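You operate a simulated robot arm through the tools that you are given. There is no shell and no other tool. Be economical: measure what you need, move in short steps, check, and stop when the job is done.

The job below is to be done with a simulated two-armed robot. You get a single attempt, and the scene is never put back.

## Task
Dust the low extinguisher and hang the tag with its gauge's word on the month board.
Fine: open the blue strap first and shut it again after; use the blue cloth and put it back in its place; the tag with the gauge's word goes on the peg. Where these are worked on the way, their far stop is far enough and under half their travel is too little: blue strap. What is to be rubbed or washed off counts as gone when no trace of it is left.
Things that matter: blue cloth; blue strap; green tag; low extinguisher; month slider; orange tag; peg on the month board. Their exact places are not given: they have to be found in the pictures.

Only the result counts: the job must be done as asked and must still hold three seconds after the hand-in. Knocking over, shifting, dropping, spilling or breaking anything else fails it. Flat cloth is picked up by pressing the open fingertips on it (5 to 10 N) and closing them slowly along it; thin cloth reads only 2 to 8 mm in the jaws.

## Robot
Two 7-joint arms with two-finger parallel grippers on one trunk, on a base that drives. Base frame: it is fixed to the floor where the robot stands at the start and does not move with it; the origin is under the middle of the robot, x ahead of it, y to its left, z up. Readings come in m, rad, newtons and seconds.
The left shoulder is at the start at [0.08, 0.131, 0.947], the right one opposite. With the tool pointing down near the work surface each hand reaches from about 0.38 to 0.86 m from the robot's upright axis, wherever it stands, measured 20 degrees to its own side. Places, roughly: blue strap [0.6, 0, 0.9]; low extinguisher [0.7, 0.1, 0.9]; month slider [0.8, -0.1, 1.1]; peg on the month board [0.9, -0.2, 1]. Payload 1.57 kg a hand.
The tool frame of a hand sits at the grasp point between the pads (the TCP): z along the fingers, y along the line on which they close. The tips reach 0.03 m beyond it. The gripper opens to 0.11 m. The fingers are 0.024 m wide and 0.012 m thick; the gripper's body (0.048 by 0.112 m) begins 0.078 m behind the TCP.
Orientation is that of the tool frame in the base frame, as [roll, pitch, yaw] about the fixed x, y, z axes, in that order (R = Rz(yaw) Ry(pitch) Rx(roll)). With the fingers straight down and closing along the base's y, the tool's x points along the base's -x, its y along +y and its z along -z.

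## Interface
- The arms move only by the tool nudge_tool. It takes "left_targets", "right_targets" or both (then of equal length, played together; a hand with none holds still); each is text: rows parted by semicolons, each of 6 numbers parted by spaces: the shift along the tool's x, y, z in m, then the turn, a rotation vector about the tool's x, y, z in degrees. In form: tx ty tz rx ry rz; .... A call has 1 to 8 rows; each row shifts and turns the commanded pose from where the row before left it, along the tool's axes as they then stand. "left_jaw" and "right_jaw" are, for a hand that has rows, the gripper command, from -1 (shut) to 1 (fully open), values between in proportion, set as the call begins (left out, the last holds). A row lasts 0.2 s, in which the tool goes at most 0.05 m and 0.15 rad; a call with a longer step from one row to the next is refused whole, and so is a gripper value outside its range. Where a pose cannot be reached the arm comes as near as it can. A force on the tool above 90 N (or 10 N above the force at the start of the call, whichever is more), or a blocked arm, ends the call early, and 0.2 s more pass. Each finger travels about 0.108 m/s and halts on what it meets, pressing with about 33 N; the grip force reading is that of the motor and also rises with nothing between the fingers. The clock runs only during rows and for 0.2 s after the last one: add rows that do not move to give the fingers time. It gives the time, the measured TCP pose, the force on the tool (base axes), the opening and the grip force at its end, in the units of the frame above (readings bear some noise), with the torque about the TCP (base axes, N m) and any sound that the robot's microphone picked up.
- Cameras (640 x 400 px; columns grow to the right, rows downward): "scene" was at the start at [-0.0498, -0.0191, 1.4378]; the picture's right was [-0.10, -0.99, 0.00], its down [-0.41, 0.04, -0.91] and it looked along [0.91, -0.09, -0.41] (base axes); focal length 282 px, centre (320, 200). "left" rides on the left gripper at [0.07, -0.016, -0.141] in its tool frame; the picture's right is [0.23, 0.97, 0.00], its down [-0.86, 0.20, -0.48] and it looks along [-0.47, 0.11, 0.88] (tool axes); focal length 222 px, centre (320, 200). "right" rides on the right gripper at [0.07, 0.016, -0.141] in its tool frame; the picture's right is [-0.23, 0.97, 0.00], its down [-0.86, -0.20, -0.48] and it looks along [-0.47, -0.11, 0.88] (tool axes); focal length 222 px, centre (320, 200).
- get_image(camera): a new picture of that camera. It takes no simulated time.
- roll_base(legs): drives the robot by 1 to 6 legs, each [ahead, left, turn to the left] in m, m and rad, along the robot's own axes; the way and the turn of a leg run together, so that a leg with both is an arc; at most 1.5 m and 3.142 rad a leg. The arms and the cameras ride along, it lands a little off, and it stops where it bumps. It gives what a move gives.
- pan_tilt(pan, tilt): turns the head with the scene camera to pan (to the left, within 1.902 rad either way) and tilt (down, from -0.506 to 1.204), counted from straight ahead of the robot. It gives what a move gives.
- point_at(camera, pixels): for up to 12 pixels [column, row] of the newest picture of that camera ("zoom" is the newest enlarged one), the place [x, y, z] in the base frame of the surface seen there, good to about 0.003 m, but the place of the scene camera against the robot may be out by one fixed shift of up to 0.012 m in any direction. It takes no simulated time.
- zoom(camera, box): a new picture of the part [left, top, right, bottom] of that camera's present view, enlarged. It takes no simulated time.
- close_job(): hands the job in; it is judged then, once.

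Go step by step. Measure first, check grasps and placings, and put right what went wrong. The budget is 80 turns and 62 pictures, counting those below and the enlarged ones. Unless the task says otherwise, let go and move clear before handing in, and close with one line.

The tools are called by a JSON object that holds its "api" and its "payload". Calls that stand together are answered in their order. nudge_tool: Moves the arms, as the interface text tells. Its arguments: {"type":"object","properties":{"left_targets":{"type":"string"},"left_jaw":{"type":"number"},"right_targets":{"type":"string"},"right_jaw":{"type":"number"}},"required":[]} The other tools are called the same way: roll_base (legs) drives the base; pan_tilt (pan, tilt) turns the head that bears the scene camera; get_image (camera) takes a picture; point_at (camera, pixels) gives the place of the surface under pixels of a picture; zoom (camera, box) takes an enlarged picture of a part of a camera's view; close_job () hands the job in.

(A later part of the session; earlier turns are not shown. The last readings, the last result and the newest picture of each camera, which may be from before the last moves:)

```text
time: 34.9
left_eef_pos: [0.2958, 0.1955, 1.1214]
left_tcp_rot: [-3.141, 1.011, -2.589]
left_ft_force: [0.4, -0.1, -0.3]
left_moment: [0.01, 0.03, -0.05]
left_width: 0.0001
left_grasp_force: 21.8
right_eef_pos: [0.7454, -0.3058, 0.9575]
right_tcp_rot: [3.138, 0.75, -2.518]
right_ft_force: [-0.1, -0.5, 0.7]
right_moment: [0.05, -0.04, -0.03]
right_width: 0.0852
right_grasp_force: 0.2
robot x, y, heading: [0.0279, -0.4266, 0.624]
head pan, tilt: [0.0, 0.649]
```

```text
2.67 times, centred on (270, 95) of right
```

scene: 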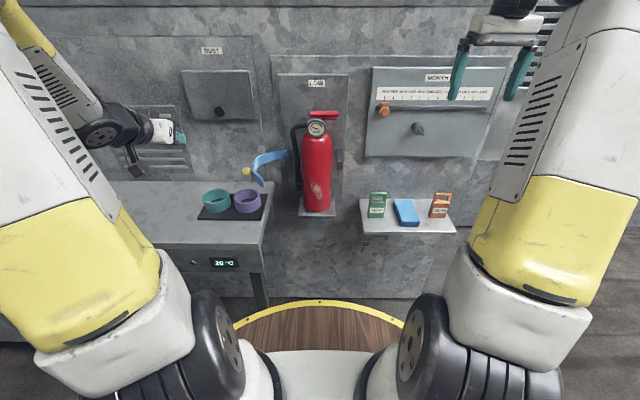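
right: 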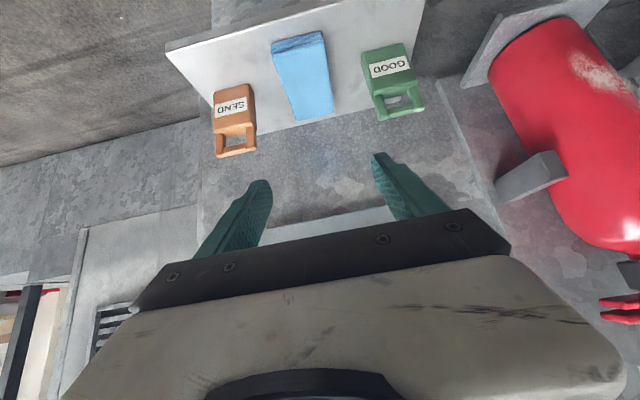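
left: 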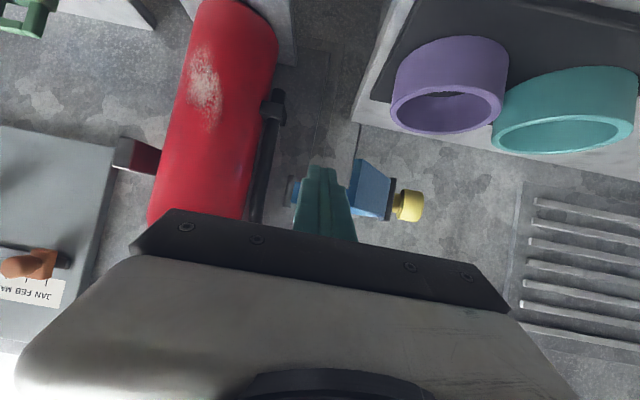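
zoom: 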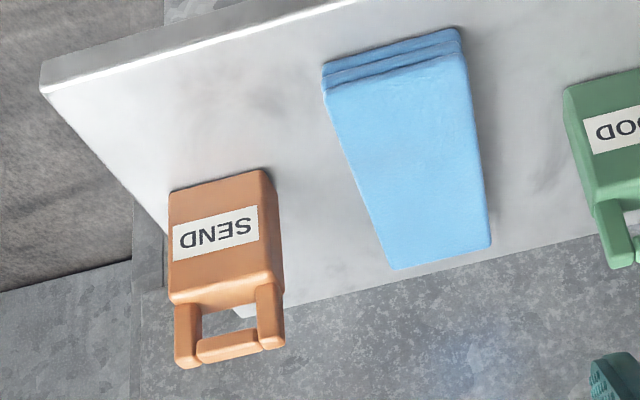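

Cloth centre t≈-0.687, matching the fingers. I'll go down along the tool to straddle the cloth, then close slowly.

{"api": "nudge_tool", "payload": {"right_targets": "0.0118 0 0.0351 0 0 0; 0.0118 0 0.0351 0 0 0; 0.0118 0 0.0351 0 0 0; 0.0118 0 0.0351 0 0 0; 0.0118 0 0.0351 0 0 0; 0.0118 0 0.0351 0 0 0; 0 0 0 0 0 0"}}

{"api": "get_image", "payload": {"camera": "right"}}

```text
time: 36.5
left_eef_pos: [0.2971, 0.1966, 1.1212]
left_tcp_rot: [3.141, 1.013, -2.588]
left_ft_force: [-0.3, -0.2, -0.1]
left_moment: [0.0, -0.03, -0.02]
left_width: 0.0
left_grasp_force: 20.9
right_eef_pos: [0.8191, -0.2515, 0.7571]
right_tcp_rot: [3.137, 0.749, -2.517]
right_ft_force: [-0.1, -0.8, 0.2]
right_moment: [0.0, 0.0, 0.04]
right_width: 0.0848
right_grasp_force: 0.1
robot x, y, heading: [0.0335, -0.4294, 0.625]
head pan, tilt: [0.0, 0.649]
```

```text
30 pictures are left
```

right: 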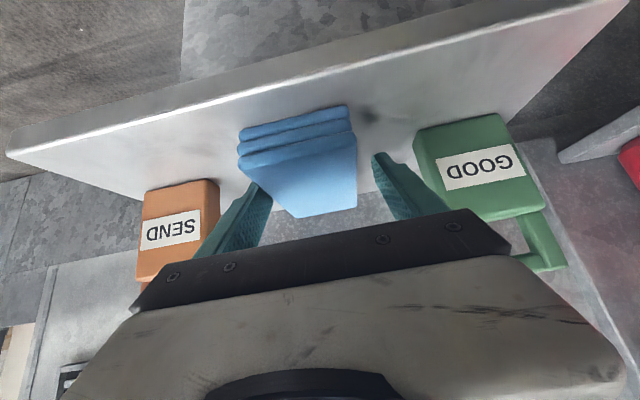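

The cloth is between the fingers, clear of both tags. Closing on it.

{"api": "nudge_tool", "payload": {"right_targets": "0 0 0 0 0 0; 0 0 0 0 0 0; 0 0 0 0 0 0; 0 0 0 0 0 0", "right_jaw": -1}}

{"api": "nudge_tool", "payload": {"right_targets": "-0.0136 0 -0.0146 0 0 0; -0.0136 0 -0.0146 0 0 0; 0 0 0 0 0 0"}}

{"api": "get_image", "payload": {"camera": "right"}}

```text
time: 37.5
left_eef_pos: [0.2966, 0.1964, 1.1218]
left_tcp_rot: [-3.142, 1.012, -2.588]
left_ft_force: [-0.2, 0.9, -0.3]
left_moment: [-0.02, 0.0, 0.03]
left_width: 0.0001
left_grasp_force: 21.3
right_eef_pos: [0.8176, -0.2497, 0.7578]
right_tcp_rot: [3.138, 0.752, -2.517]
right_ft_force: [0.6, 0.4, -0.3]
right_moment: [0.01, -0.06, -0.01]
right_width: 0.0688
right_grasp_force: 33.1
robot x, y, heading: [0.0304, -0.4279, 0.627]
head pan, tilt: [0.0, 0.649]
```

```text
time: 38.3
left_eef_pos: [0.2964, 0.1955, 1.1226]
left_tcp_rot: [3.141, 1.011, -2.589]
left_ft_force: [-0.4, -0.2, 0.4]
left_moment: [-0.01, 0.03, -0.03]
left_width: 0.0
left_grasp_force: 21.5
right_eef_pos: [0.8176, -0.2516, 0.795]
right_tcp_rot: [3.138, 0.749, -2.518]
right_ft_force: [0.1, 0.0, -1.1]
right_moment: [-0.02, -0.01, 0.02]
right_width: 0.0684
right_grasp_force: 33.4
robot x, y, heading: [0.0299, -0.4281, 0.621]
head pan, tilt: [0.0, 0.649]
```

```text
29 pictures are left
```

right: 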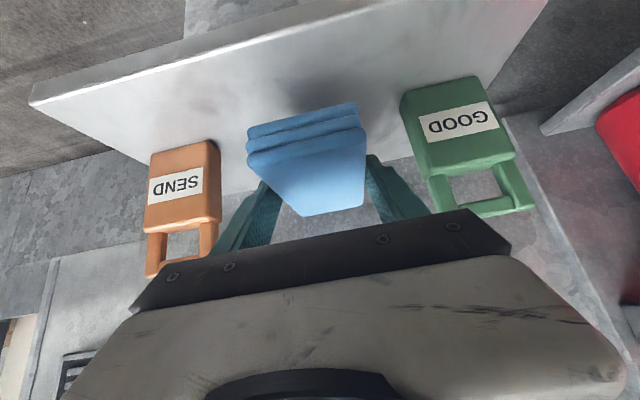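

The cloth is held firmly (68 mm) and lifted level. I'll draw back clear of the green tag and go left in front of the extinguisher.

{"api": "nudge_tool", "payload": {"right_targets": "0.0175 0 -0.0382 0 0 0; 0.0175 0 -0.0382 0 0 0; 0.0175 0 -0.0382 0 0 0; 0.0175 0 -0.0382 0 0 0; -0.0068 0.0417 -0.0073 0 0 0; -0.0068 0.0417 -0.0073 0 0 0; -0.0068 0.0417 -0.0073 0 0 0; -0.0068 0.0417 -0.0073 0 0 0"}}

{"api": "nudge_tool", "payload": {"right_targets": "0 0.0417 0 0 0 0; 0 0.0417 0 0 0 0; 0 0.0417 0 0 0 0; 0 0.0417 0 0 0 0; 0 0 0 0 0 0"}}

{"api": "get_image", "payload": {"camera": "right"}}

{"api": "get_image", "payload": {"camera": "scene"}}

```text
time: 40.1
left_eef_pos: [0.2979, 0.195, 1.121]
left_tcp_rot: [-3.142, 1.012, -2.588]
left_ft_force: [0.6, -0.1, 1.4]
left_moment: [0.02, -0.01, 0.0]
left_width: 0.0
left_grasp_force: 21.1
right_eef_pos: [0.5938, -0.2084, 0.9002]
right_tcp_rot: [3.138, 0.749, -2.519]
right_ft_force: [0.5, 0.3, -1.0]
right_moment: [0.03, 0.03, 0.03]
right_width: 0.069
right_grasp_force: 33.1
robot x, y, heading: [0.0297, -0.4302, 0.622]
head pan, tilt: [0.0, 0.649]
```

```text
time: 41.3
left_eef_pos: [0.296, 0.1971, 1.1224]
left_tcp_rot: [3.141, 1.011, -2.587]
left_ft_force: [-0.4, 0.7, 0.9]
left_moment: [0.0, -0.05, -0.01]
left_width: 0.0001
left_grasp_force: 21.1
right_eef_pos: [0.4968, -0.0747, 0.9035]
right_tcp_rot: [3.139, 0.75, -2.519]
right_ft_force: [0.2, 1.1, 0.3]
right_moment: [-0.01, 0.01, 0.02]
right_width: 0.069
right_grasp_force: 32.5
robot x, y, heading: [0.0313, -0.4282, 0.627]
head pan, tilt: [0.0, 0.649]
```

```text
28 pictures are left
```

right: 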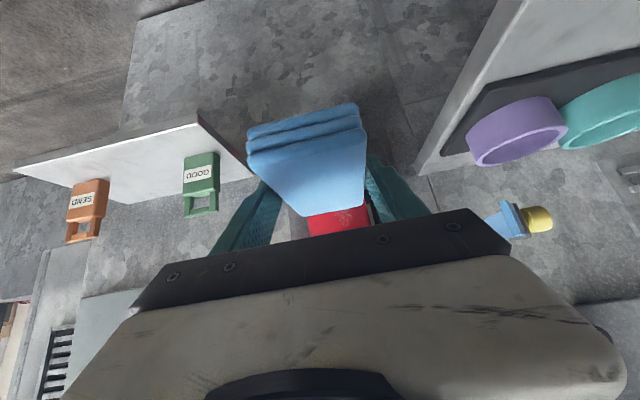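

```text
27 pictures are left
```

scene: 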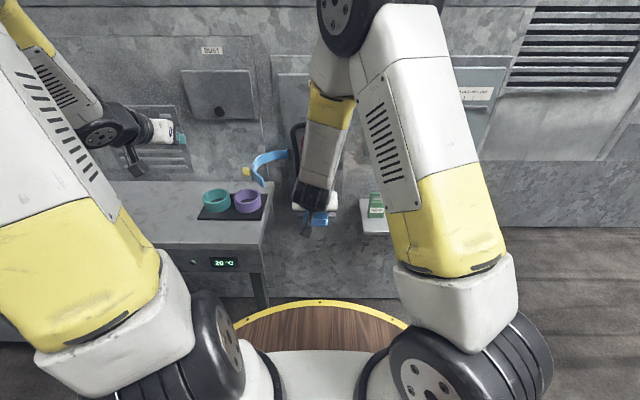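

The cloth is in front of the extinguisher, level. I'll advance its end to the red surface just above the dust, gently.

{"api": "nudge_tool", "payload": {"right_targets": "-0.0311 0 0.029 0 0 0; -0.0311 0 0.029 0 0 0; 0 0 0 0 0 0; -0.0022 0 0.002 0 0 0; -0.0022 0 0.002 0 0 0; 0 0 0 0 0 0"}}

```text
time: 42.7
left_eef_pos: [0.2949, 0.1955, 1.1217]
left_tcp_rot: [-3.141, 1.013, -2.588]
left_ft_force: [0.2, -0.8, 0.0]
left_moment: [0.0, 0.01, 0.0]
left_width: 0.0
left_grasp_force: 21.5
right_eef_pos: [0.5673, -0.023, 0.898]
right_tcp_rot: [3.14, 0.742, -2.516]
right_ft_force: [-36.1, -30.0, 4.3]
right_moment: [-0.55, 0.61, -0.41]
right_width: 0.0692
right_grasp_force: 32.8
robot x, y, heading: [0.0303, -0.4244, 0.63]
head pan, tilt: [0.0, 0.649]
```

The contact is 47 N, a bit much; I'll back off 3 mm.

{"api": "nudge_tool", "payload": {"right_targets": "0.0022 0 -0.002 0 0 0; 0 0 0 0 0 0"}}

```text
time: 43.3
left_eef_pos: [0.2957, 0.1955, 1.1222]
left_tcp_rot: [3.141, 1.013, -2.588]
left_ft_force: [0.5, 0.0, 0.4]
left_moment: [-0.01, 0.01, 0.01]
left_width: 0.0001
left_grasp_force: 21.1
right_eef_pos: [0.5651, -0.0221, 0.8976]
right_tcp_rot: [3.14, 0.744, -2.514]
right_ft_force: [-17.3, -11.9, -11.1]
right_moment: [-0.77, 1.15, -0.03]
right_width: 0.0692
right_grasp_force: 32.8
robot x, y, heading: [0.0292, -0.4291, 0.629]
head pan, tilt: [0.0, 0.649]
```

About 21 N now; good for rubbing. Stroke down 0.1 m and back up.

{"api": "nudge_tool", "payload": {"right_targets": "0.017 0 0.0183 0 0 0; 0.017 0 0.0183 0 0 0; 0.017 0 0.0183 0 0 0; 0.017 0 0.0183 0 0 0; -0.017 0 -0.0183 0 0 0; -0.017 0 -0.0183 0 0 0; -0.017 0 -0.0183 0 0 0; -0.017 0 -0.0183 0 0 0"}}

{"api": "nudge_tool", "payload": {"right_targets": "0.0293 0 -0.0272 0 0 0; 0.0293 0 -0.0272 0 0 0; -0.034 0 -0.0366 0 0 0; 0 0 0 0 0 0"}}

{"api": "get_image", "payload": {"camera": "right"}}

```text
time: 45.1
left_eef_pos: [0.2967, 0.1956, 1.1215]
left_tcp_rot: [-3.141, 1.013, -2.588]
left_ft_force: [-0.1, -0.7, -0.5]
left_moment: [-0.02, 0.0, 0.0]
left_width: 0.0001
left_grasp_force: 21.3
right_eef_pos: [0.5679, -0.0218, 0.9024]
right_tcp_rot: [3.138, 0.753, -2.516]
right_ft_force: [-3.8, -3.1, 0.4]
right_moment: [-0.05, 0.05, -0.04]
right_width: 0.0688
right_grasp_force: 32.8
robot x, y, heading: [0.0296, -0.4274, 0.626]
head pan, tilt: [0.0, 0.649]
```

```text
time: 46.1
left_eef_pos: [0.297, 0.1965, 1.122]
left_tcp_rot: [-3.14, 1.012, -2.588]
left_ft_force: [0.1, 0.0, 0.4]
left_moment: [-0.02, 0.0, -0.01]
left_width: 0.0
left_grasp_force: 21.0
right_eef_pos: [0.5036, -0.0677, 0.9488]
right_tcp_rot: [3.137, 0.747, -2.516]
right_ft_force: [0.1, -0.7, -1.3]
right_moment: [0.03, 0.0, 0.0]
right_width: 0.0688
right_grasp_force: 32.9
robot x, y, heading: [0.0312, -0.4266, 0.629]
head pan, tilt: [0.0, 0.649]
```

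```text
26 pictures are left
```

right: 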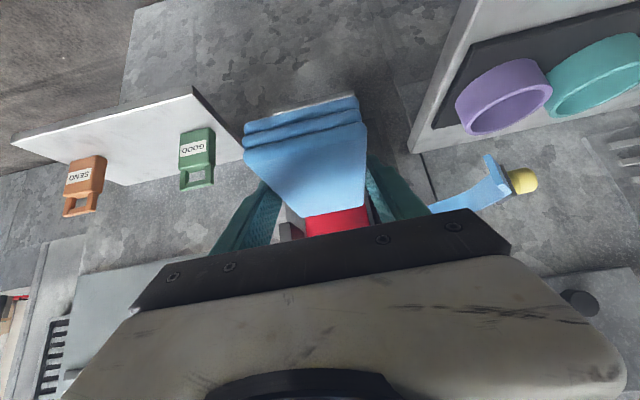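

The cloth hides the patch from this camera; I'll try the left one.

{"api": "get_image", "payload": {"camera": "left"}}

```text
25 pictures are left
```

left: 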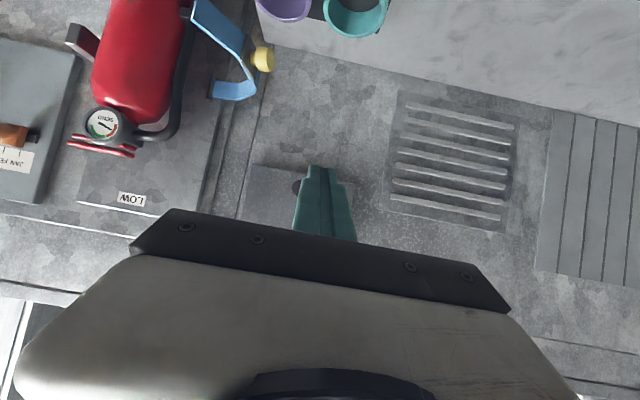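

The left camera sees the extinguisher's top at (140,40); I'll tilt it down and turn it right for a better look.

{"api": "nudge_tool", "payload": {"left_targets": "0 0 0 7.28 0 4.38; 0 0 0 7.28 0 4.38; 0 0 0 0 8.57 0; 0 0 0 0 8.57 0; 0 0 0 0 8.57 0; 0 0 0 0 0 0"}}

{"api": "get_image", "payload": {"camera": "left"}}

```text
time: 47.5
left_eef_pos: [0.2965, 0.1957, 1.1218]
left_tcp_rot: [-3.136, 0.563, -2.88]
left_ft_force: [-0.3, 0.7, -0.3]
left_moment: [-0.01, 0.0, 0.01]
left_width: 0.0002
left_grasp_force: 20.4
right_eef_pos: [0.5034, -0.0683, 0.9487]
right_tcp_rot: [3.138, 0.749, -2.518]
right_ft_force: [0.4, 0.4, -1.1]
right_moment: [-0.02, 0.01, -0.01]
right_width: 0.069
right_grasp_force: 32.6
robot x, y, heading: [0.0269, -0.4297, 0.629]
head pan, tilt: [0.0, 0.649]
```

```text
24 pictures are left
```

left: 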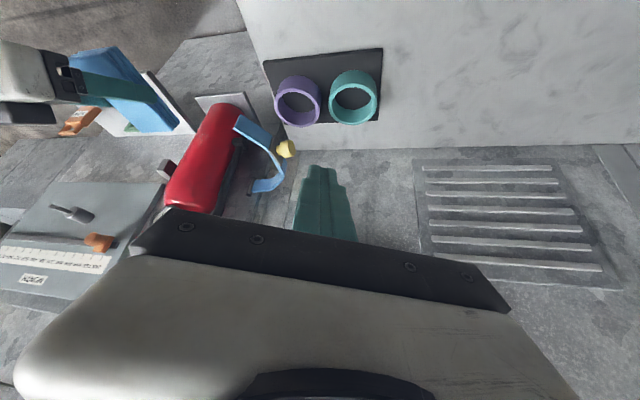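

{"api": "zoom", "payload": {"camera": "left", "box": [150, 80, 270, 190]}}

```text
3.64 times, centred on (210, 135) of left
```

zoom: 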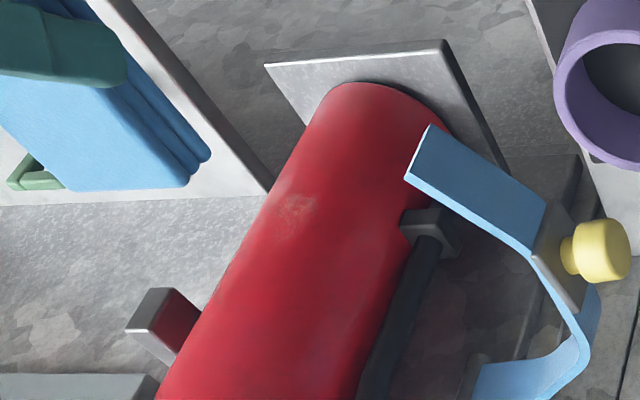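

Most dust is gone; a faint trace remains at zoom (297,208). I'll measure it.

{"api": "point_at", "payload": {"camera": "zoom", "pixels": [[297, 208], [280, 215], [312, 203], [290, 232], [305, 192]]}}

```text
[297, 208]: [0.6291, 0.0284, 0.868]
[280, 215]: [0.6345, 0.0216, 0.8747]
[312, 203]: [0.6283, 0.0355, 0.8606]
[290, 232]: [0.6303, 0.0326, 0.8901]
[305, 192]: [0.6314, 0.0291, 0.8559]
```

The trace is at z≈0.855–0.88, t≈-0.346. I'll press slightly harder there and make short strokes.

{"api": "nudge_tool", "payload": {"right_targets": "-0.0195 0.0025 0.0385 0 0 0; -0.0195 0.0025 0.0385 0 0 0; 0.0136 0 0.0147 0 0 0; 0.0136 0 0.0147 0 0 0; 0.0136 0 0.0147 0 0 0; -0.0136 0 -0.0147 0 0 0; -0.0136 0 -0.0147 0 0 0; -0.0136 0 -0.0147 0 0 0"}}

{"api": "nudge_tool", "payload": {"right_targets": "0.0136 0.01 0.0147 0 0 0; 0.0136 0 0.0147 0 0 0; 0.0136 -0.02 0.0147 0 0 0; -0.0136 0.02 -0.0147 0 0 0; -0.0136 -0.01 -0.0147 0 0 0; 0.0068 0 0.0073 0 0 0; -0.0068 0 -0.0073 0 0 0; 0 0 0 0 0 0"}}

{"api": "nudge_tool", "payload": {"right_targets": "0.0293 -0.01 -0.0272 0 0 0; 0.0293 -0.02 -0.0272 0 0 0; 0.0147 -0.04 -0.0136 0 0 0; 0 -0.04 0 0 0 0; 0 -0.04 0 0 0 0"}}

{"api": "zoom", "payload": {"camera": "left", "box": [150, 80, 270, 190]}}

```text
time: 49.3
left_eef_pos: [0.2955, 0.196, 1.1216]
left_tcp_rot: [-3.138, 0.564, -2.881]
left_ft_force: [0.2, -0.2, -0.3]
left_moment: [0.0, -0.02, 0.01]
left_width: 0.0002
left_grasp_force: 21.2
right_eef_pos: [0.566, -0.0172, 0.9203]
right_tcp_rot: [3.141, 0.743, -2.516]
right_ft_force: [-17.8, -18.0, -8.1]
right_moment: [-0.9, 1.13, -0.52]
right_width: 0.0689
right_grasp_force: 33.5
robot x, y, heading: [0.0271, -0.4242, 0.624]
head pan, tilt: [0.0, 0.649]
```

```text
time: 51.1
left_eef_pos: [0.2962, 0.1955, 1.1227]
left_tcp_rot: [-3.135, 0.565, -2.882]
left_ft_force: [-0.5, 0.0, -0.2]
left_moment: [0.01, -0.01, -0.02]
left_width: 0.0
left_grasp_force: 21.7
right_eef_pos: [0.566, -0.0178, 0.8984]
right_tcp_rot: [3.138, 0.748, -2.519]
right_ft_force: [-13.6, -15.9, -5.3]
right_moment: [-0.71, 0.77, -0.48]
right_width: 0.0691
right_grasp_force: 33.2
robot x, y, heading: [0.0301, -0.4296, 0.624]
head pan, tilt: [0.0, 0.649]
```

```text
time: 52.3
left_eef_pos: [0.2956, 0.1966, 1.1202]
left_tcp_rot: [-3.136, 0.562, -2.88]
left_ft_force: [-0.1, 0.7, 0.8]
left_moment: [-0.05, -0.03, 0.0]
left_width: 0.0
left_grasp_force: 21.3
right_eef_pos: [0.573, -0.1919, 0.9006]
right_tcp_rot: [3.138, 0.751, -2.516]
right_ft_force: [0.2, 0.0, -1.2]
right_moment: [-0.03, -0.03, 0.0]
right_width: 0.0691
right_grasp_force: 33.5
robot x, y, heading: [0.0305, -0.4288, 0.628]
head pan, tilt: [0.0, 0.649]
```

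```text
3.64 times, centred on (210, 135) of left
```

zoom: 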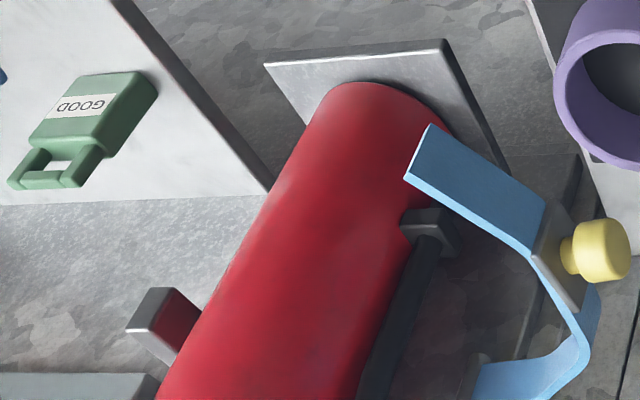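

From the left it looks clean. I'll verify from the front with the scene camera.

{"api": "zoom", "payload": {"camera": "scene", "box": [280, 110, 360, 220]}}

```text
3.64 times, centred on (320, 165) of scene
```

zoom: 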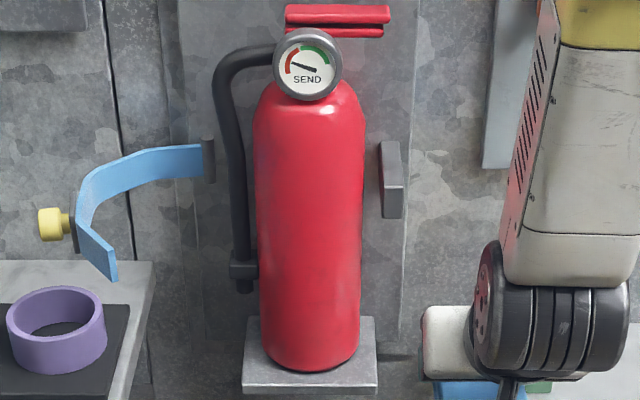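

The extinguisher is clean. Now returning the cloth to its place: right, forward, then down the same way.

{"api": "nudge_tool", "payload": {"right_targets": "0 -0.0384 0 0 0 0; 0 -0.0384 0 0 0 0; 0 -0.0384 0 0 0 0; 0 -0.0384 0 0 0 0; 0 -0.0384 0 0 0 0; 0 0 0 0 0 0"}}

{"api": "nudge_tool", "payload": {"right_targets": "-0.0097 0 0.0377 0 0 0; -0.0097 0 0.0377 0 0 0; -0.0097 0 0.0377 0 0 0; -0.0097 0 0.0377 0 0 0; -0.0097 0 0.0377 0 0 0; 0 0 0 0 0 0"}}

{"api": "get_image", "payload": {"camera": "right"}}

```text
time: 53.7
left_eef_pos: [0.2971, 0.1955, 1.1217]
left_tcp_rot: [-3.134, 0.562, -2.883]
left_ft_force: [0.1, 0.1, 0.1]
left_moment: [-0.01, 0.01, 0.02]
left_width: 0.0
left_grasp_force: 21.5
right_eef_pos: [0.6827, -0.3509, 0.8981]
right_tcp_rot: [3.137, 0.746, -2.518]
right_ft_force: [0.0, 0.4, -1.4]
right_moment: [0.02, 0.01, 0.01]
right_width: 0.0691
right_grasp_force: 33.1
robot x, y, heading: [0.0329, -0.4284, 0.624]
head pan, tilt: [0.0, 0.649]
```

```text
time: 55.1
left_eef_pos: [0.2961, 0.1967, 1.1204]
left_tcp_rot: [-3.135, 0.563, -2.881]
left_ft_force: [-0.3, -0.2, 0.0]
left_moment: [0.04, 0.02, 0.03]
left_width: 0.0
left_grasp_force: 21.4
right_eef_pos: [0.8168, -0.2543, 0.7915]
right_tcp_rot: [3.139, 0.748, -2.516]
right_ft_force: [1.1, 0.0, -0.9]
right_moment: [-0.02, 0.01, 0.0]
right_width: 0.0691
right_grasp_force: 33.8
robot x, y, heading: [0.0347, -0.4313, 0.625]
head pan, tilt: [0.0, 0.649]
```

```text
20 pictures are left
```

right: 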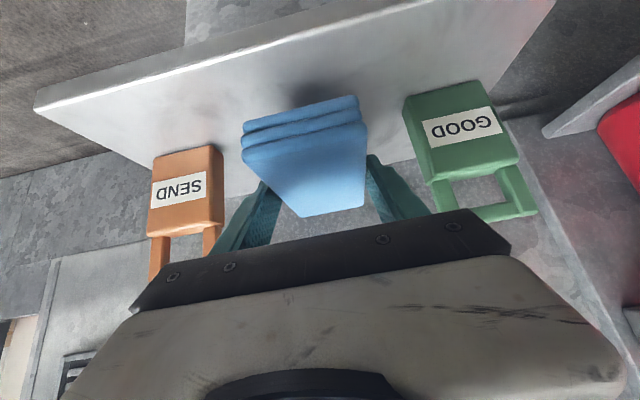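

The cloth sits in the grip nearly as before. Lowering onto its place.

{"api": "nudge_tool", "payload": {"right_targets": "0.0102 0.001 0.0132 0 0 0; 0.0085 0.001 0.0105 0 0 0; 0 0 0 0 0 0"}}

```text
time: 55.9
left_eef_pos: [0.2961, 0.196, 1.1213]
left_tcp_rot: [-3.135, 0.563, -2.882]
left_ft_force: [-0.9, -0.2, 0.0]
left_moment: [0.0, 0.02, -0.02]
left_width: 0.0001
left_grasp_force: 20.8
right_eef_pos: [0.8175, -0.2503, 0.7623]
right_tcp_rot: [3.137, 0.749, -2.517]
right_ft_force: [0.0, -0.3, -0.7]
right_moment: [0.01, 0.03, 0.0]
right_width: 0.0691
right_grasp_force: 33.1
robot x, y, heading: [0.0325, -0.43, 0.635]
head pan, tilt: [0.0, 0.649]
```

{"api": "nudge_tool", "payload": {"right_targets": "0.0017 0 0.0018 0 0 0; 0.0017 0 0.0018 0 0 0; 0 0 0 0 0 0"}}

```text
time: 56.7
left_eef_pos: [0.2966, 0.1961, 1.1215]
left_tcp_rot: [-3.135, 0.563, -2.881]
left_ft_force: [-0.3, 0.3, -0.3]
left_moment: [-0.05, 0.0, -0.02]
left_width: 0.0
left_grasp_force: 21.3
right_eef_pos: [0.8196, -0.2527, 0.7573]
right_tcp_rot: [3.14, 0.75, -2.517]
right_ft_force: [-0.2, 0.0, -0.9]
right_moment: [-0.01, 0.03, -0.02]
right_width: 0.0689
right_grasp_force: 32.8
robot x, y, heading: [0.031, -0.4299, 0.628]
head pan, tilt: [0.0, 0.649]
```

Back at the original grasp pose with no load; I'll release to the earlier opening and retract along the tool.

{"api": "nudge_tool", "payload": {"right_targets": "0.0007 0 0.0007 0 0 0; 0 0 0 0 0 0; 0 0 0 0 0 0", "right_jaw": 0.5}}

{"api": "nudge_tool", "payload": {"right_targets": "-0.0118 0 -0.0351 0 0 0; -0.0118 0 -0.0351 0 0 0; -0.0118 0 -0.0351 0 0 0; 0 0 0 0 0 0"}}

{"api": "get_image", "payload": {"camera": "right"}}

```text
time: 57.5
left_eef_pos: [0.2968, 0.1964, 1.1225]
left_tcp_rot: [-3.134, 0.564, -2.881]
left_ft_force: [0.2, -0.8, 0.6]
left_moment: [0.0, -0.02, -0.01]
left_width: 0.0002
left_grasp_force: 21.8
right_eef_pos: [0.8201, -0.2526, 0.7568]
right_tcp_rot: [3.136, 0.751, -2.517]
right_ft_force: [-0.3, -0.2, -0.9]
right_moment: [-0.03, -0.01, -0.02]
right_width: 0.0827
right_grasp_force: 0.2
robot x, y, heading: [0.0321, -0.4281, 0.627]
head pan, tilt: [0.0, 0.649]
```

```text
time: 58.5
left_eef_pos: [0.2965, 0.1967, 1.1224]
left_tcp_rot: [-3.134, 0.563, -2.882]
left_ft_force: [-0.6, 0.3, 0.2]
left_moment: [0.01, 0.04, -0.02]
left_width: 0.0002
left_grasp_force: 21.8
right_eef_pos: [0.7859, -0.2758, 0.8563]
right_tcp_rot: [3.139, 0.75, -2.517]
right_ft_force: [0.0, -0.4, 0.6]
right_moment: [0.01, 0.03, -0.02]
right_width: 0.0824
right_grasp_force: 0.0
robot x, y, heading: [0.0339, -0.4284, 0.627]
head pan, tilt: [0.0, 0.649]
```

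```text
19 pictures are left
```

right: 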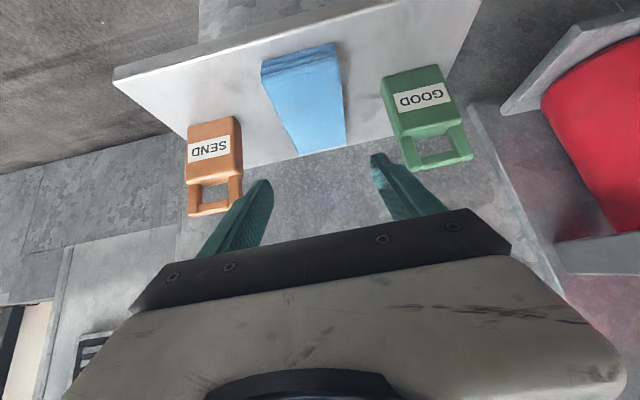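

The cloth is down flat. I'll check its corners against the original and measure the tag.

{"api": "point_at", "payload": {"camera": "right", "pixels": [[266, 75], [338, 60], [344, 143], [301, 150], [213, 132], [188, 148], [240, 140], [214, 180], [206, 211], [196, 195], [237, 185], [210, 185]]}}

{"api": "zoom", "payload": {"camera": "right", "box": [170, 30, 350, 220]}}

```text
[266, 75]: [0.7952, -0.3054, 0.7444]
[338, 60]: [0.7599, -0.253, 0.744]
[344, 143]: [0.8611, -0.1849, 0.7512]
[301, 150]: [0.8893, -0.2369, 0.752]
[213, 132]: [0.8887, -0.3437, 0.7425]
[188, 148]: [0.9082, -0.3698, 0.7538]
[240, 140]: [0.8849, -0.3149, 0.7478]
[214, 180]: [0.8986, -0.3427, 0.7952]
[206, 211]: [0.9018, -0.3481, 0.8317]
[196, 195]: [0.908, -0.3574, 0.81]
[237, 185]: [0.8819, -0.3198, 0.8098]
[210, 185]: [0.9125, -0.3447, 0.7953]
```

```text
2.11 times, centred on (260, 125) of right
```

zoom: 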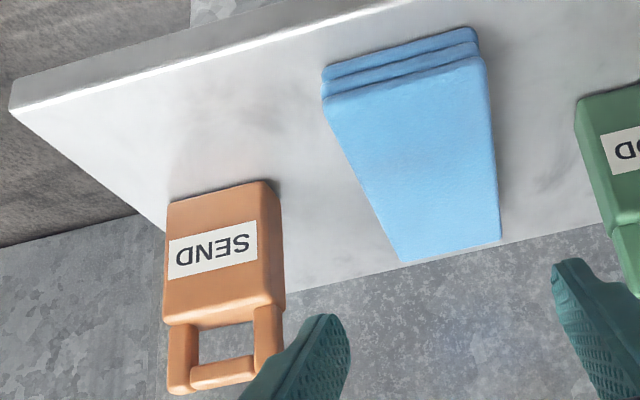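

The cloth is back within a few mm. Now I'll back the hand off, shift the base right 0.12 m, and look at the tag and the peg.

{"api": "nudge_tool", "payload": {"right_targets": "0 0 -0.04 0 0 0; 0 0 -0.04 0 0 0"}}

{"api": "roll_base", "payload": {"legs": [[0, -0.12, 0]]}}

{"api": "get_image", "payload": {"camera": "right"}}

{"api": "zoom", "payload": {"camera": "scene", "box": [310, 60, 440, 150]}}

```text
time: 59.1
left_eef_pos: [0.2961, 0.1953, 1.122]
left_tcp_rot: [-3.134, 0.565, -2.882]
left_ft_force: [-0.2, -0.8, -1.2]
left_moment: [-0.04, -0.02, -0.01]
left_width: 0.0
left_grasp_force: 21.2
right_eef_pos: [0.7356, -0.3112, 0.914]
right_tcp_rot: [3.139, 0.748, -2.518]
right_ft_force: [0.5, 0.1, -0.3]
right_moment: [0.0, 0.04, 0.0]
right_width: 0.0829
right_grasp_force: 0.0
robot x, y, heading: [0.0313, -0.4289, 0.625]
head pan, tilt: [0.0, 0.649]
```

```text
time: 60.3
left_eef_pos: [0.3668, 0.0992, 1.1229]
left_tcp_rot: [-3.136, 0.563, -2.879]
left_ft_force: [0.1, 0.4, 0.9]
left_moment: [0.01, 0.0, 0.01]
left_width: 0.0
left_grasp_force: 21.7
right_eef_pos: [0.8051, -0.4078, 0.9141]
right_tcp_rot: [3.137, 0.749, -2.516]
right_ft_force: [-0.2, -0.1, 0.6]
right_moment: [0.02, -0.02, -0.01]
right_width: 0.0828
right_grasp_force: 0.2
robot x, y, heading: [0.0986, -0.5238, 0.625]
head pan, tilt: [0.0, 0.649]
```

```text
17 pictures are left
```

right: 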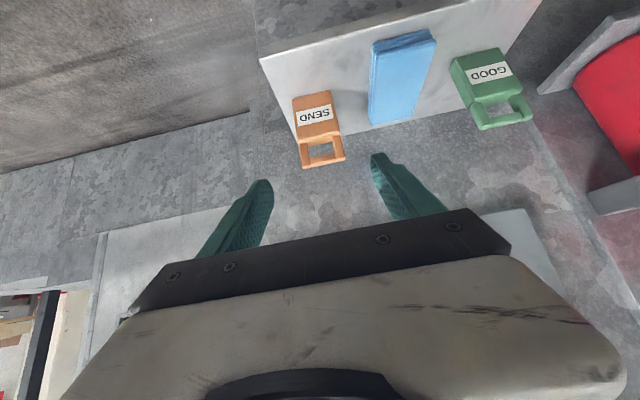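

```text
4.44 times, centred on (375, 105) of scene
```

zoom: 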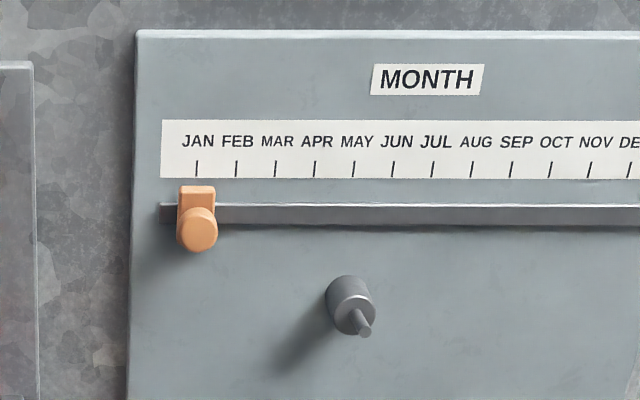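

The tag is between the fingers' line. I'll measure the peg's pin and boss in the enlarged view.

{"api": "point_at", "payload": {"camera": "zoom", "pixels": [[366, 331], [361, 320], [356, 314], [348, 300], [340, 310], [372, 305], [345, 280], [350, 283]]}}

{"api": "point_at", "payload": {"camera": "right", "pixels": [[296, 115], [335, 108], [315, 97], [320, 137], [306, 163], [340, 157], [321, 160], [320, 150], [303, 150], [339, 145]]}}

```text
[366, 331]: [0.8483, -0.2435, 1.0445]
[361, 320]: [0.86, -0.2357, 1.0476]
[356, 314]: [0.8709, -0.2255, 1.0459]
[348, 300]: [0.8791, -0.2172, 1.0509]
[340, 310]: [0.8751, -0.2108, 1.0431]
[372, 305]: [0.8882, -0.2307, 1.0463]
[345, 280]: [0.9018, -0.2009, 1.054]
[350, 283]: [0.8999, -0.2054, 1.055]
```

```text
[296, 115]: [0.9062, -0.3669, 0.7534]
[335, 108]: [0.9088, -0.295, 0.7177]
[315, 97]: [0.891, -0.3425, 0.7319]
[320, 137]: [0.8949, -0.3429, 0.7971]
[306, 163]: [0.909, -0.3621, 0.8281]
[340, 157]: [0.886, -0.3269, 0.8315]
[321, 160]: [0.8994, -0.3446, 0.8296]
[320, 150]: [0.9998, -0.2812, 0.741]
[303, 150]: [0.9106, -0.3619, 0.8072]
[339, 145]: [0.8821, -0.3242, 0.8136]
```

Tag centre t≈-0.804 and the hand is at t≈-0.803. I'll advance along the tool to straddle the tag's body and close.

{"api": "nudge_tool", "payload": {"right_targets": "0.0033 0 0.0349 0 0 0; 0.0033 0 0.0349 0 0 0; 0.0033 0 0.0349 0 0 0; 0.0033 0 0.0349 0 0 0; 0.0033 0 0.0349 0 0 0; 0 0 0 0 0 0"}}

{"api": "get_image", "payload": {"camera": "right"}}

```text
time: 61.7
left_eef_pos: [0.3659, 0.0993, 1.1222]
left_tcp_rot: [-3.135, 0.563, -2.88]
left_ft_force: [-0.2, -0.4, -0.5]
left_moment: [0.01, 0.0, 0.0]
left_width: 0.0002
left_grasp_force: 21.5
right_eef_pos: [0.8926, -0.3437, 0.7778]
right_tcp_rot: [3.138, 0.75, -2.516]
right_ft_force: [-0.8, 0.2, -0.5]
right_moment: [-0.04, 0.01, -0.03]
right_width: 0.0826
right_grasp_force: 0.0
robot x, y, heading: [0.1038, -0.5263, 0.629]
head pan, tilt: [0.0, 0.649]
```

```text
15 pictures are left
```

right: 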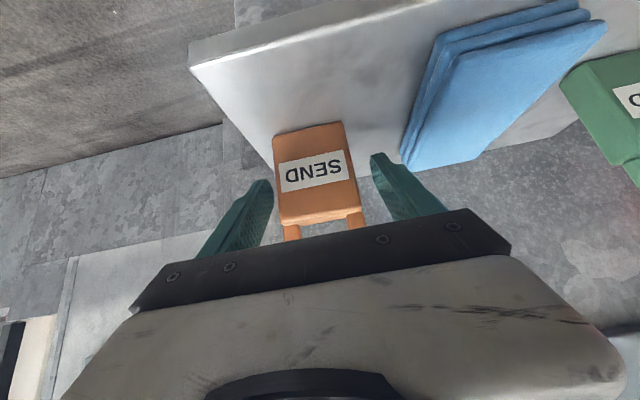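

The tag is centred between the fingers. Closing and lifting.

{"api": "nudge_tool", "payload": {"right_targets": "0 0 0 0 0 0; 0 0 0 0 0 0; 0 0 0 0 0 0; 0 0 0 0 0 0", "right_jaw": -1}}

{"api": "nudge_tool", "payload": {"right_targets": "-0.0204 0 -0.022 0 0 0; -0.0204 0 -0.022 0 0 0; -0.0204 0 -0.022 0 0 0; 0.022 0 -0.0204 0 0 0; 0.022 0 -0.0204 0 0 0; 0.022 0 -0.0204 0 0 0; 0 0 0 0 0 0"}}

{"api": "get_image", "payload": {"camera": "right"}}

```text
time: 62.7
left_eef_pos: [0.3667, 0.0992, 1.1213]
left_tcp_rot: [-3.135, 0.562, -2.879]
left_ft_force: [0.3, 0.0, 0.1]
left_moment: [-0.01, 0.0, 0.01]
left_width: 0.0
left_grasp_force: 21.8
right_eef_pos: [0.892, -0.3437, 0.7786]
right_tcp_rot: [3.138, 0.748, -2.517]
right_ft_force: [-0.5, 0.7, 0.7]
right_moment: [-0.02, -0.05, -0.01]
right_width: 0.0591
right_grasp_force: 32.9
robot x, y, heading: [0.1032, -0.5241, 0.626]
head pan, tilt: [0.0, 0.649]
```

```text
time: 64.3
left_eef_pos: [0.3657, 0.0996, 1.1214]
left_tcp_rot: [-3.135, 0.565, -2.88]
left_ft_force: [-0.3, -0.2, 0.2]
left_moment: [-0.01, 0.0, 0.0]
left_width: 0.0
left_grasp_force: 20.7
right_eef_pos: [0.8201, -0.3978, 0.8647]
right_tcp_rot: [3.138, 0.751, -2.515]
right_ft_force: [0.4, 0.5, 1.0]
right_moment: [-0.01, 0.0, 0.01]
right_width: 0.0592
right_grasp_force: 32.3
robot x, y, heading: [0.1014, -0.5227, 0.629]
head pan, tilt: [0.0, 0.649]
```

```text
14 pictures are left
```

right: 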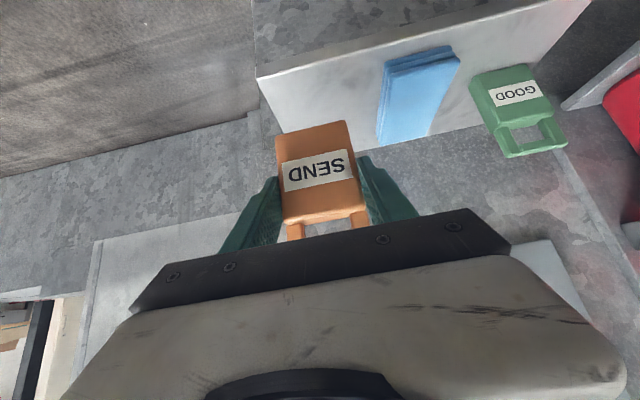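

The SEND tag is held (59 mm) and clear. I'll raise it in front of the peg, staying back, and measure the peg with the hand camera.

{"api": "nudge_tool", "payload": {"right_targets": "-0.0245 0.0285 -0.0264 0 0 0; -0.0245 0.0285 -0.0264 0 0 0; -0.0245 0.0285 -0.0264 0 0 0; -0.0245 0.0285 -0.0264 0 0 0; 0.0147 0 -0.0136 0 0 0; 0 0 0 0 0 0"}}

{"api": "get_image", "payload": {"camera": "right"}}

{"api": "get_image", "payload": {"camera": "left"}}

```text
time: 65.7
left_eef_pos: [0.3657, 0.0998, 1.1217]
left_tcp_rot: [-3.134, 0.563, -2.879]
left_ft_force: [-0.5, 0.8, -0.1]
left_moment: [-0.02, 0.01, 0.0]
left_width: 0.0
left_grasp_force: 20.9
right_eef_pos: [0.7377, -0.3176, 1.0111]
right_tcp_rot: [3.137, 0.749, -2.516]
right_ft_force: [0.5, -0.7, -0.2]
right_moment: [0.0, -0.02, 0.0]
right_width: 0.0593
right_grasp_force: 33.8
robot x, y, heading: [0.0994, -0.5223, 0.633]
head pan, tilt: [0.0, 0.649]
```

```text
13 pictures are left
```

right: 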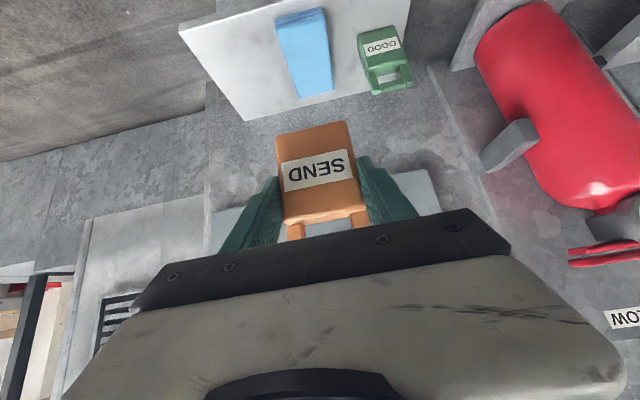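

```text
12 pictures are left
```

left: 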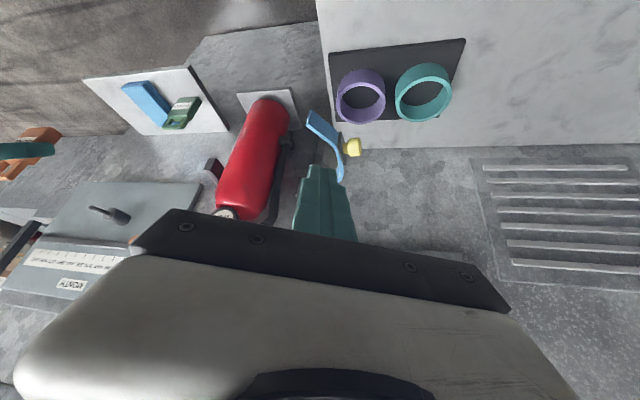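

The left camera sees both the peg (91–130, 207–217) and the tag. I'll enlarge that region and measure both with the same camera.

{"api": "zoom", "payload": {"camera": "left", "box": [0, 110, 140, 240]}}

{"api": "point_at", "payload": {"camera": "left", "pixels": [[91, 208], [96, 210], [101, 211], [106, 212], [112, 212], [118, 214], [125, 215]]}}

```text
3.08 times, centred on (70, 175) of left
```

zoom: 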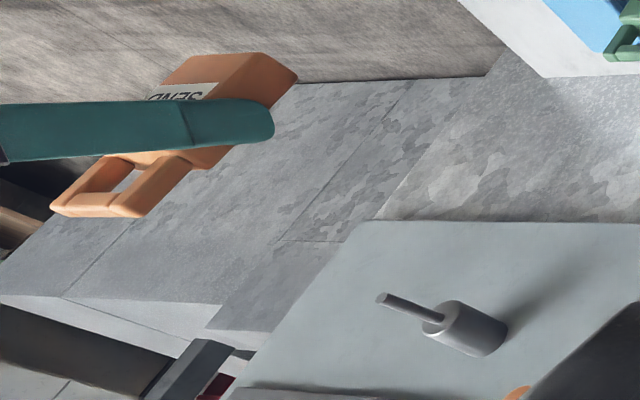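

```text
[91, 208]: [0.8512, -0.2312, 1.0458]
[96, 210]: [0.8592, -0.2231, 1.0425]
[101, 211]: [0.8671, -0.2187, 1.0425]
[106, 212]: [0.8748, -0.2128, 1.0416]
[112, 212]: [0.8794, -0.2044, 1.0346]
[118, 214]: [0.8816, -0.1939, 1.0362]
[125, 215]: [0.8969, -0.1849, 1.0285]
```

{"api": "point_at", "payload": {"camera": "zoom", "pixels": [[386, 298], [400, 304], [415, 310], [428, 316], [480, 325], [95, 205], [70, 205], [118, 208], [160, 180], [95, 180], [195, 160], [450, 310]]}}

```text
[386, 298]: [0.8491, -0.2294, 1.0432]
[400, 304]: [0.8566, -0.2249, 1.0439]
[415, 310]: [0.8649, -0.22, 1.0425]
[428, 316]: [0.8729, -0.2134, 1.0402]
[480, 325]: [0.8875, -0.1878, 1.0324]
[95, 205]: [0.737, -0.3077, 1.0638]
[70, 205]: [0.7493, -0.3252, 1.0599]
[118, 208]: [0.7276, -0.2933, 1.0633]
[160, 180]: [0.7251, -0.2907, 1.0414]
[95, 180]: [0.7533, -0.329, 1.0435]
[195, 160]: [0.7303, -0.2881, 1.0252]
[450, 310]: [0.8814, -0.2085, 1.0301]
```

Pin: t≈-0.6887, z≈1.039, tip at s≈0.548, boss at s≈0.583; the tag's hole centre is at t≈-0.69, z≈1.041. So it's almost aligned; I'll push straight ahead, slower at the end.

{"api": "nudge_tool", "payload": {"right_targets": "-0.0265 0.0005 0.0255 0 0 0; -0.0269 0.0005 0.0249 0 0 0; -0.0269 0.0005 0.0249 0 0 0; 0 0 0 0 0 0"}}

{"api": "zoom", "payload": {"camera": "left", "box": [20, 130, 160, 260]}}

```text
time: 66.7
left_eef_pos: [0.3666, 0.0989, 1.122]
left_tcp_rot: [-3.133, 0.565, -2.88]
left_ft_force: [0.0, -0.1, -0.4]
left_moment: [0.02, 0.0, 0.01]
left_width: 0.0002
left_grasp_force: 21.3
right_eef_pos: [0.8247, -0.2548, 1.012]
right_tcp_rot: [3.137, 0.75, -2.517]
right_ft_force: [0.2, 0.8, -1.1]
right_moment: [-0.02, 0.01, 0.02]
right_width: 0.0596
right_grasp_force: 33.2
robot x, y, heading: [0.1025, -0.5256, 0.629]
head pan, tilt: [0.0, 0.649]
```

```text
3.08 times, centred on (90, 195) of left
```

zoom: 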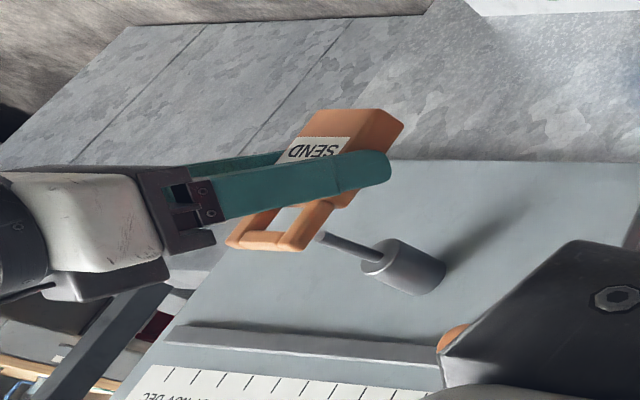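

The pin tip is just behind the loop. Checking alignment numerically before pushing.

{"api": "point_at", "payload": {"camera": "zoom", "pixels": [[310, 215], [295, 243], [270, 240], [245, 240], [325, 238], [345, 244], [365, 250], [262, 222]]}}

```text
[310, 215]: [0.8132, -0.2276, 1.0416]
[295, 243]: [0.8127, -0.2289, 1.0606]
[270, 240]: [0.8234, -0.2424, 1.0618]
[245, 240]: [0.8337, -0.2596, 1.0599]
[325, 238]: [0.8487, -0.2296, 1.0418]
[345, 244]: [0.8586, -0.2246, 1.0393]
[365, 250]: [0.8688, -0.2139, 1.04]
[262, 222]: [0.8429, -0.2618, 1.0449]
```

Aligned: pin centre t≈-0.689 in a hole from -0.672 to -0.707. Pushing on 44 mm in small steps.

{"api": "nudge_tool", "payload": {"right_targets": "-0.0081 0 0.0076 0 0 0; -0.0081 0 0.0076 0 0 0; -0.0081 0 0.0076 0 0 0; -0.0081 0 0.0076 0 0 0; 0 0 0 0 0 0"}}

{"api": "zoom", "payload": {"camera": "left", "box": [20, 130, 160, 260]}}

```text
time: 67.9
left_eef_pos: [0.3654, 0.0996, 1.1217]
left_tcp_rot: [-3.134, 0.565, -2.88]
left_ft_force: [-0.1, -0.1, -0.6]
left_moment: [-0.02, 0.02, -0.03]
left_width: 0.0
left_grasp_force: 21.7
right_eef_pos: [0.8592, -0.2272, 1.0107]
right_tcp_rot: [3.139, 0.748, -2.517]
right_ft_force: [-0.4, 0.6, -0.1]
right_moment: [0.02, -0.02, 0.01]
right_width: 0.0594
right_grasp_force: 33.0
robot x, y, heading: [0.0989, -0.525, 0.625]
head pan, tilt: [0.0, 0.649]
```

```text
3.08 times, centred on (90, 195) of left
```

zoom: 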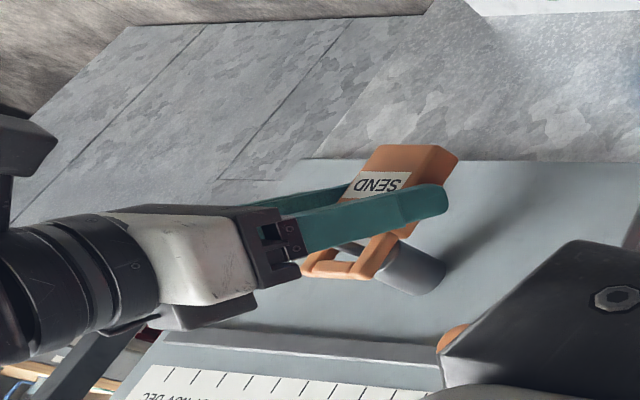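

The pin shows through the loop at (350,248) and the tag is against the boss with no force. I'll lower 7 mm so the bar rests on the pin, then open the jaws.

{"api": "nudge_tool", "payload": {"right_targets": "0.0024 0 0.0026 0 0 0; 0.0024 0 0.0026 0 0 0; 0 0 0 0 0 0"}}

{"api": "nudge_tool", "payload": {"right_targets": "0 0 0 0 0 0; 0 0 0 0 0 0; 0 0 0 0 0 0", "right_jaw": 0.6}}

{"api": "zoom", "payload": {"camera": "left", "box": [20, 130, 160, 260]}}

```text
time: 68.7
left_eef_pos: [0.3659, 0.0992, 1.1213]
left_tcp_rot: [-3.134, 0.564, -2.881]
left_ft_force: [-0.1, 0.3, 0.5]
left_moment: [0.01, 0.0, -0.02]
left_width: 0.0
left_grasp_force: 21.1
right_eef_pos: [0.8609, -0.2254, 1.0042]
right_tcp_rot: [3.137, 0.751, -2.517]
right_ft_force: [0.3, 0.8, 2.6]
right_moment: [-0.01, 0.0, 0.02]
right_width: 0.0592
right_grasp_force: 33.0
robot x, y, heading: [0.1022, -0.5268, 0.626]
head pan, tilt: [0.0, 0.649]
```

```text
time: 69.5
left_eef_pos: [0.367, 0.099, 1.1218]
left_tcp_rot: [-3.134, 0.564, -2.882]
left_ft_force: [-0.2, -0.5, 0.4]
left_moment: [0.01, 0.03, 0.03]
left_width: 0.0002
left_grasp_force: 21.0
right_eef_pos: [0.86, -0.2259, 1.0035]
right_tcp_rot: [3.138, 0.749, -2.515]
right_ft_force: [-0.4, 0.2, -0.1]
right_moment: [-0.04, 0.02, -0.06]
right_width: 0.0881
right_grasp_force: 0.1
robot x, y, heading: [0.1011, -0.525, 0.632]
head pan, tilt: [0.0, 0.649]
```

```text
3.08 times, centred on (90, 195) of left
```

zoom: 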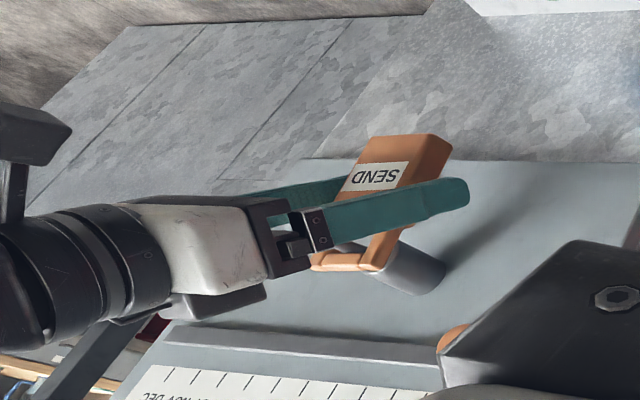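

The tag hangs on the pin. Retracting the right hand straight back along its tool axis.

{"api": "nudge_tool", "payload": {"right_targets": "0 0 -0.03 0 0 0; 0 0 -0.04 0 0 0; 0 0 -0.04 0 0 0; 0 0 -0.04 0 0 0; 0 -0.04 0 0 0 0; 0 -0.04 0 0 0 0; 0 0 0 0 0 0"}}

{"api": "get_image", "payload": {"camera": "scene"}}

```text
time: 71.1
left_eef_pos: [0.3659, 0.0994, 1.1218]
left_tcp_rot: [-3.135, 0.564, -2.88]
left_ft_force: [0.2, -0.4, 0.4]
left_moment: [0.01, -0.03, 0.01]
left_width: 0.0
left_grasp_force: 21.6
right_eef_pos: [0.8254, -0.3492, 1.1109]
right_tcp_rot: [3.136, 0.749, -2.517]
right_ft_force: [-0.1, 0.4, 0.7]
right_moment: [-0.05, 0.03, 0.02]
right_width: 0.0882
right_grasp_force: 0.1
robot x, y, heading: [0.0972, -0.526, 0.63]
head pan, tilt: [0.0, 0.649]
```

```text
7 pictures are left
```

scene: 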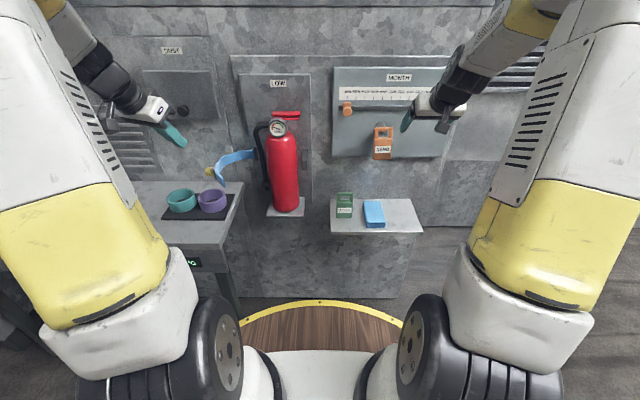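

The tag hangs properly on the pin at (383,142) and everything else is in place. Now the left hand must close the strap: I'll restore its forward tilt and squared heading first.

{"api": "nudge_tool", "payload": {"left_targets": "0 0 0 0 -8.57 0; 0 0 0 0 -8.57 0; 0 0 0 0 -8.57 0; 0 0 0 -7.28 0 -4.38; 0 0 0 -7.28 0 -4.38; 0 0 0 -3.6 0 -2.2; 0 0 0 0 0 0"}}

```text
time: 72.7
left_eef_pos: [0.3661, 0.0993, 1.122]
left_tcp_rot: [3.14, 1.013, -2.512]
left_ft_force: [-0.7, 0.3, 0.4]
left_moment: [-0.01, 0.03, -0.01]
left_width: 0.0001
left_grasp_force: 21.7
right_eef_pos: [0.8259, -0.3489, 1.1104]
right_tcp_rot: [3.137, 0.749, -2.516]
right_ft_force: [-0.3, -0.5, 0.1]
right_moment: [-0.02, 0.03, -0.02]
right_width: 0.0881
right_grasp_force: 0.0
robot x, y, heading: [0.1053, -0.5267, 0.631]
head pan, tilt: [0.0, 0.649]
```

Orientation restored. I'll move above the strap's outer (left) side and take a picture.

{"api": "nudge_tool", "payload": {"left_targets": "0.0154 -0.015 0.0334 0 0 0; 0.0154 -0.015 0.0334 0 0 0; 0.0154 -0.015 0.0334 0 0 0; 0 0 0 0 0 0"}}

{"api": "get_image", "payload": {"camera": "left"}}

```text
time: 73.7
left_eef_pos: [0.4418, 0.1026, 1.032]
left_tcp_rot: [3.14, 1.011, -2.515]
left_ft_force: [0.0, 0.0, -0.5]
left_moment: [0.02, -0.01, 0.01]
left_width: 0.0
left_grasp_force: 21.6
right_eef_pos: [0.8255, -0.3489, 1.1105]
right_tcp_rot: [3.139, 0.75, -2.516]
right_ft_force: [-0.1, 0.0, 0.1]
right_moment: [0.01, -0.02, -0.01]
right_width: 0.088
right_grasp_force: 0.0
robot x, y, heading: [0.1012, -0.5256, 0.628]
head pan, tilt: [0.0, 0.649]
```

```text
6 pictures are left
```

left: 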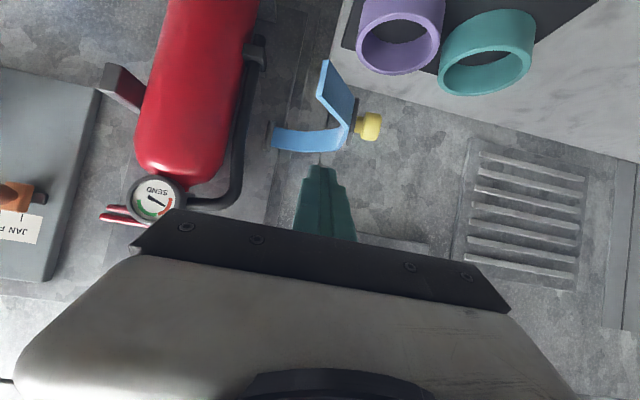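

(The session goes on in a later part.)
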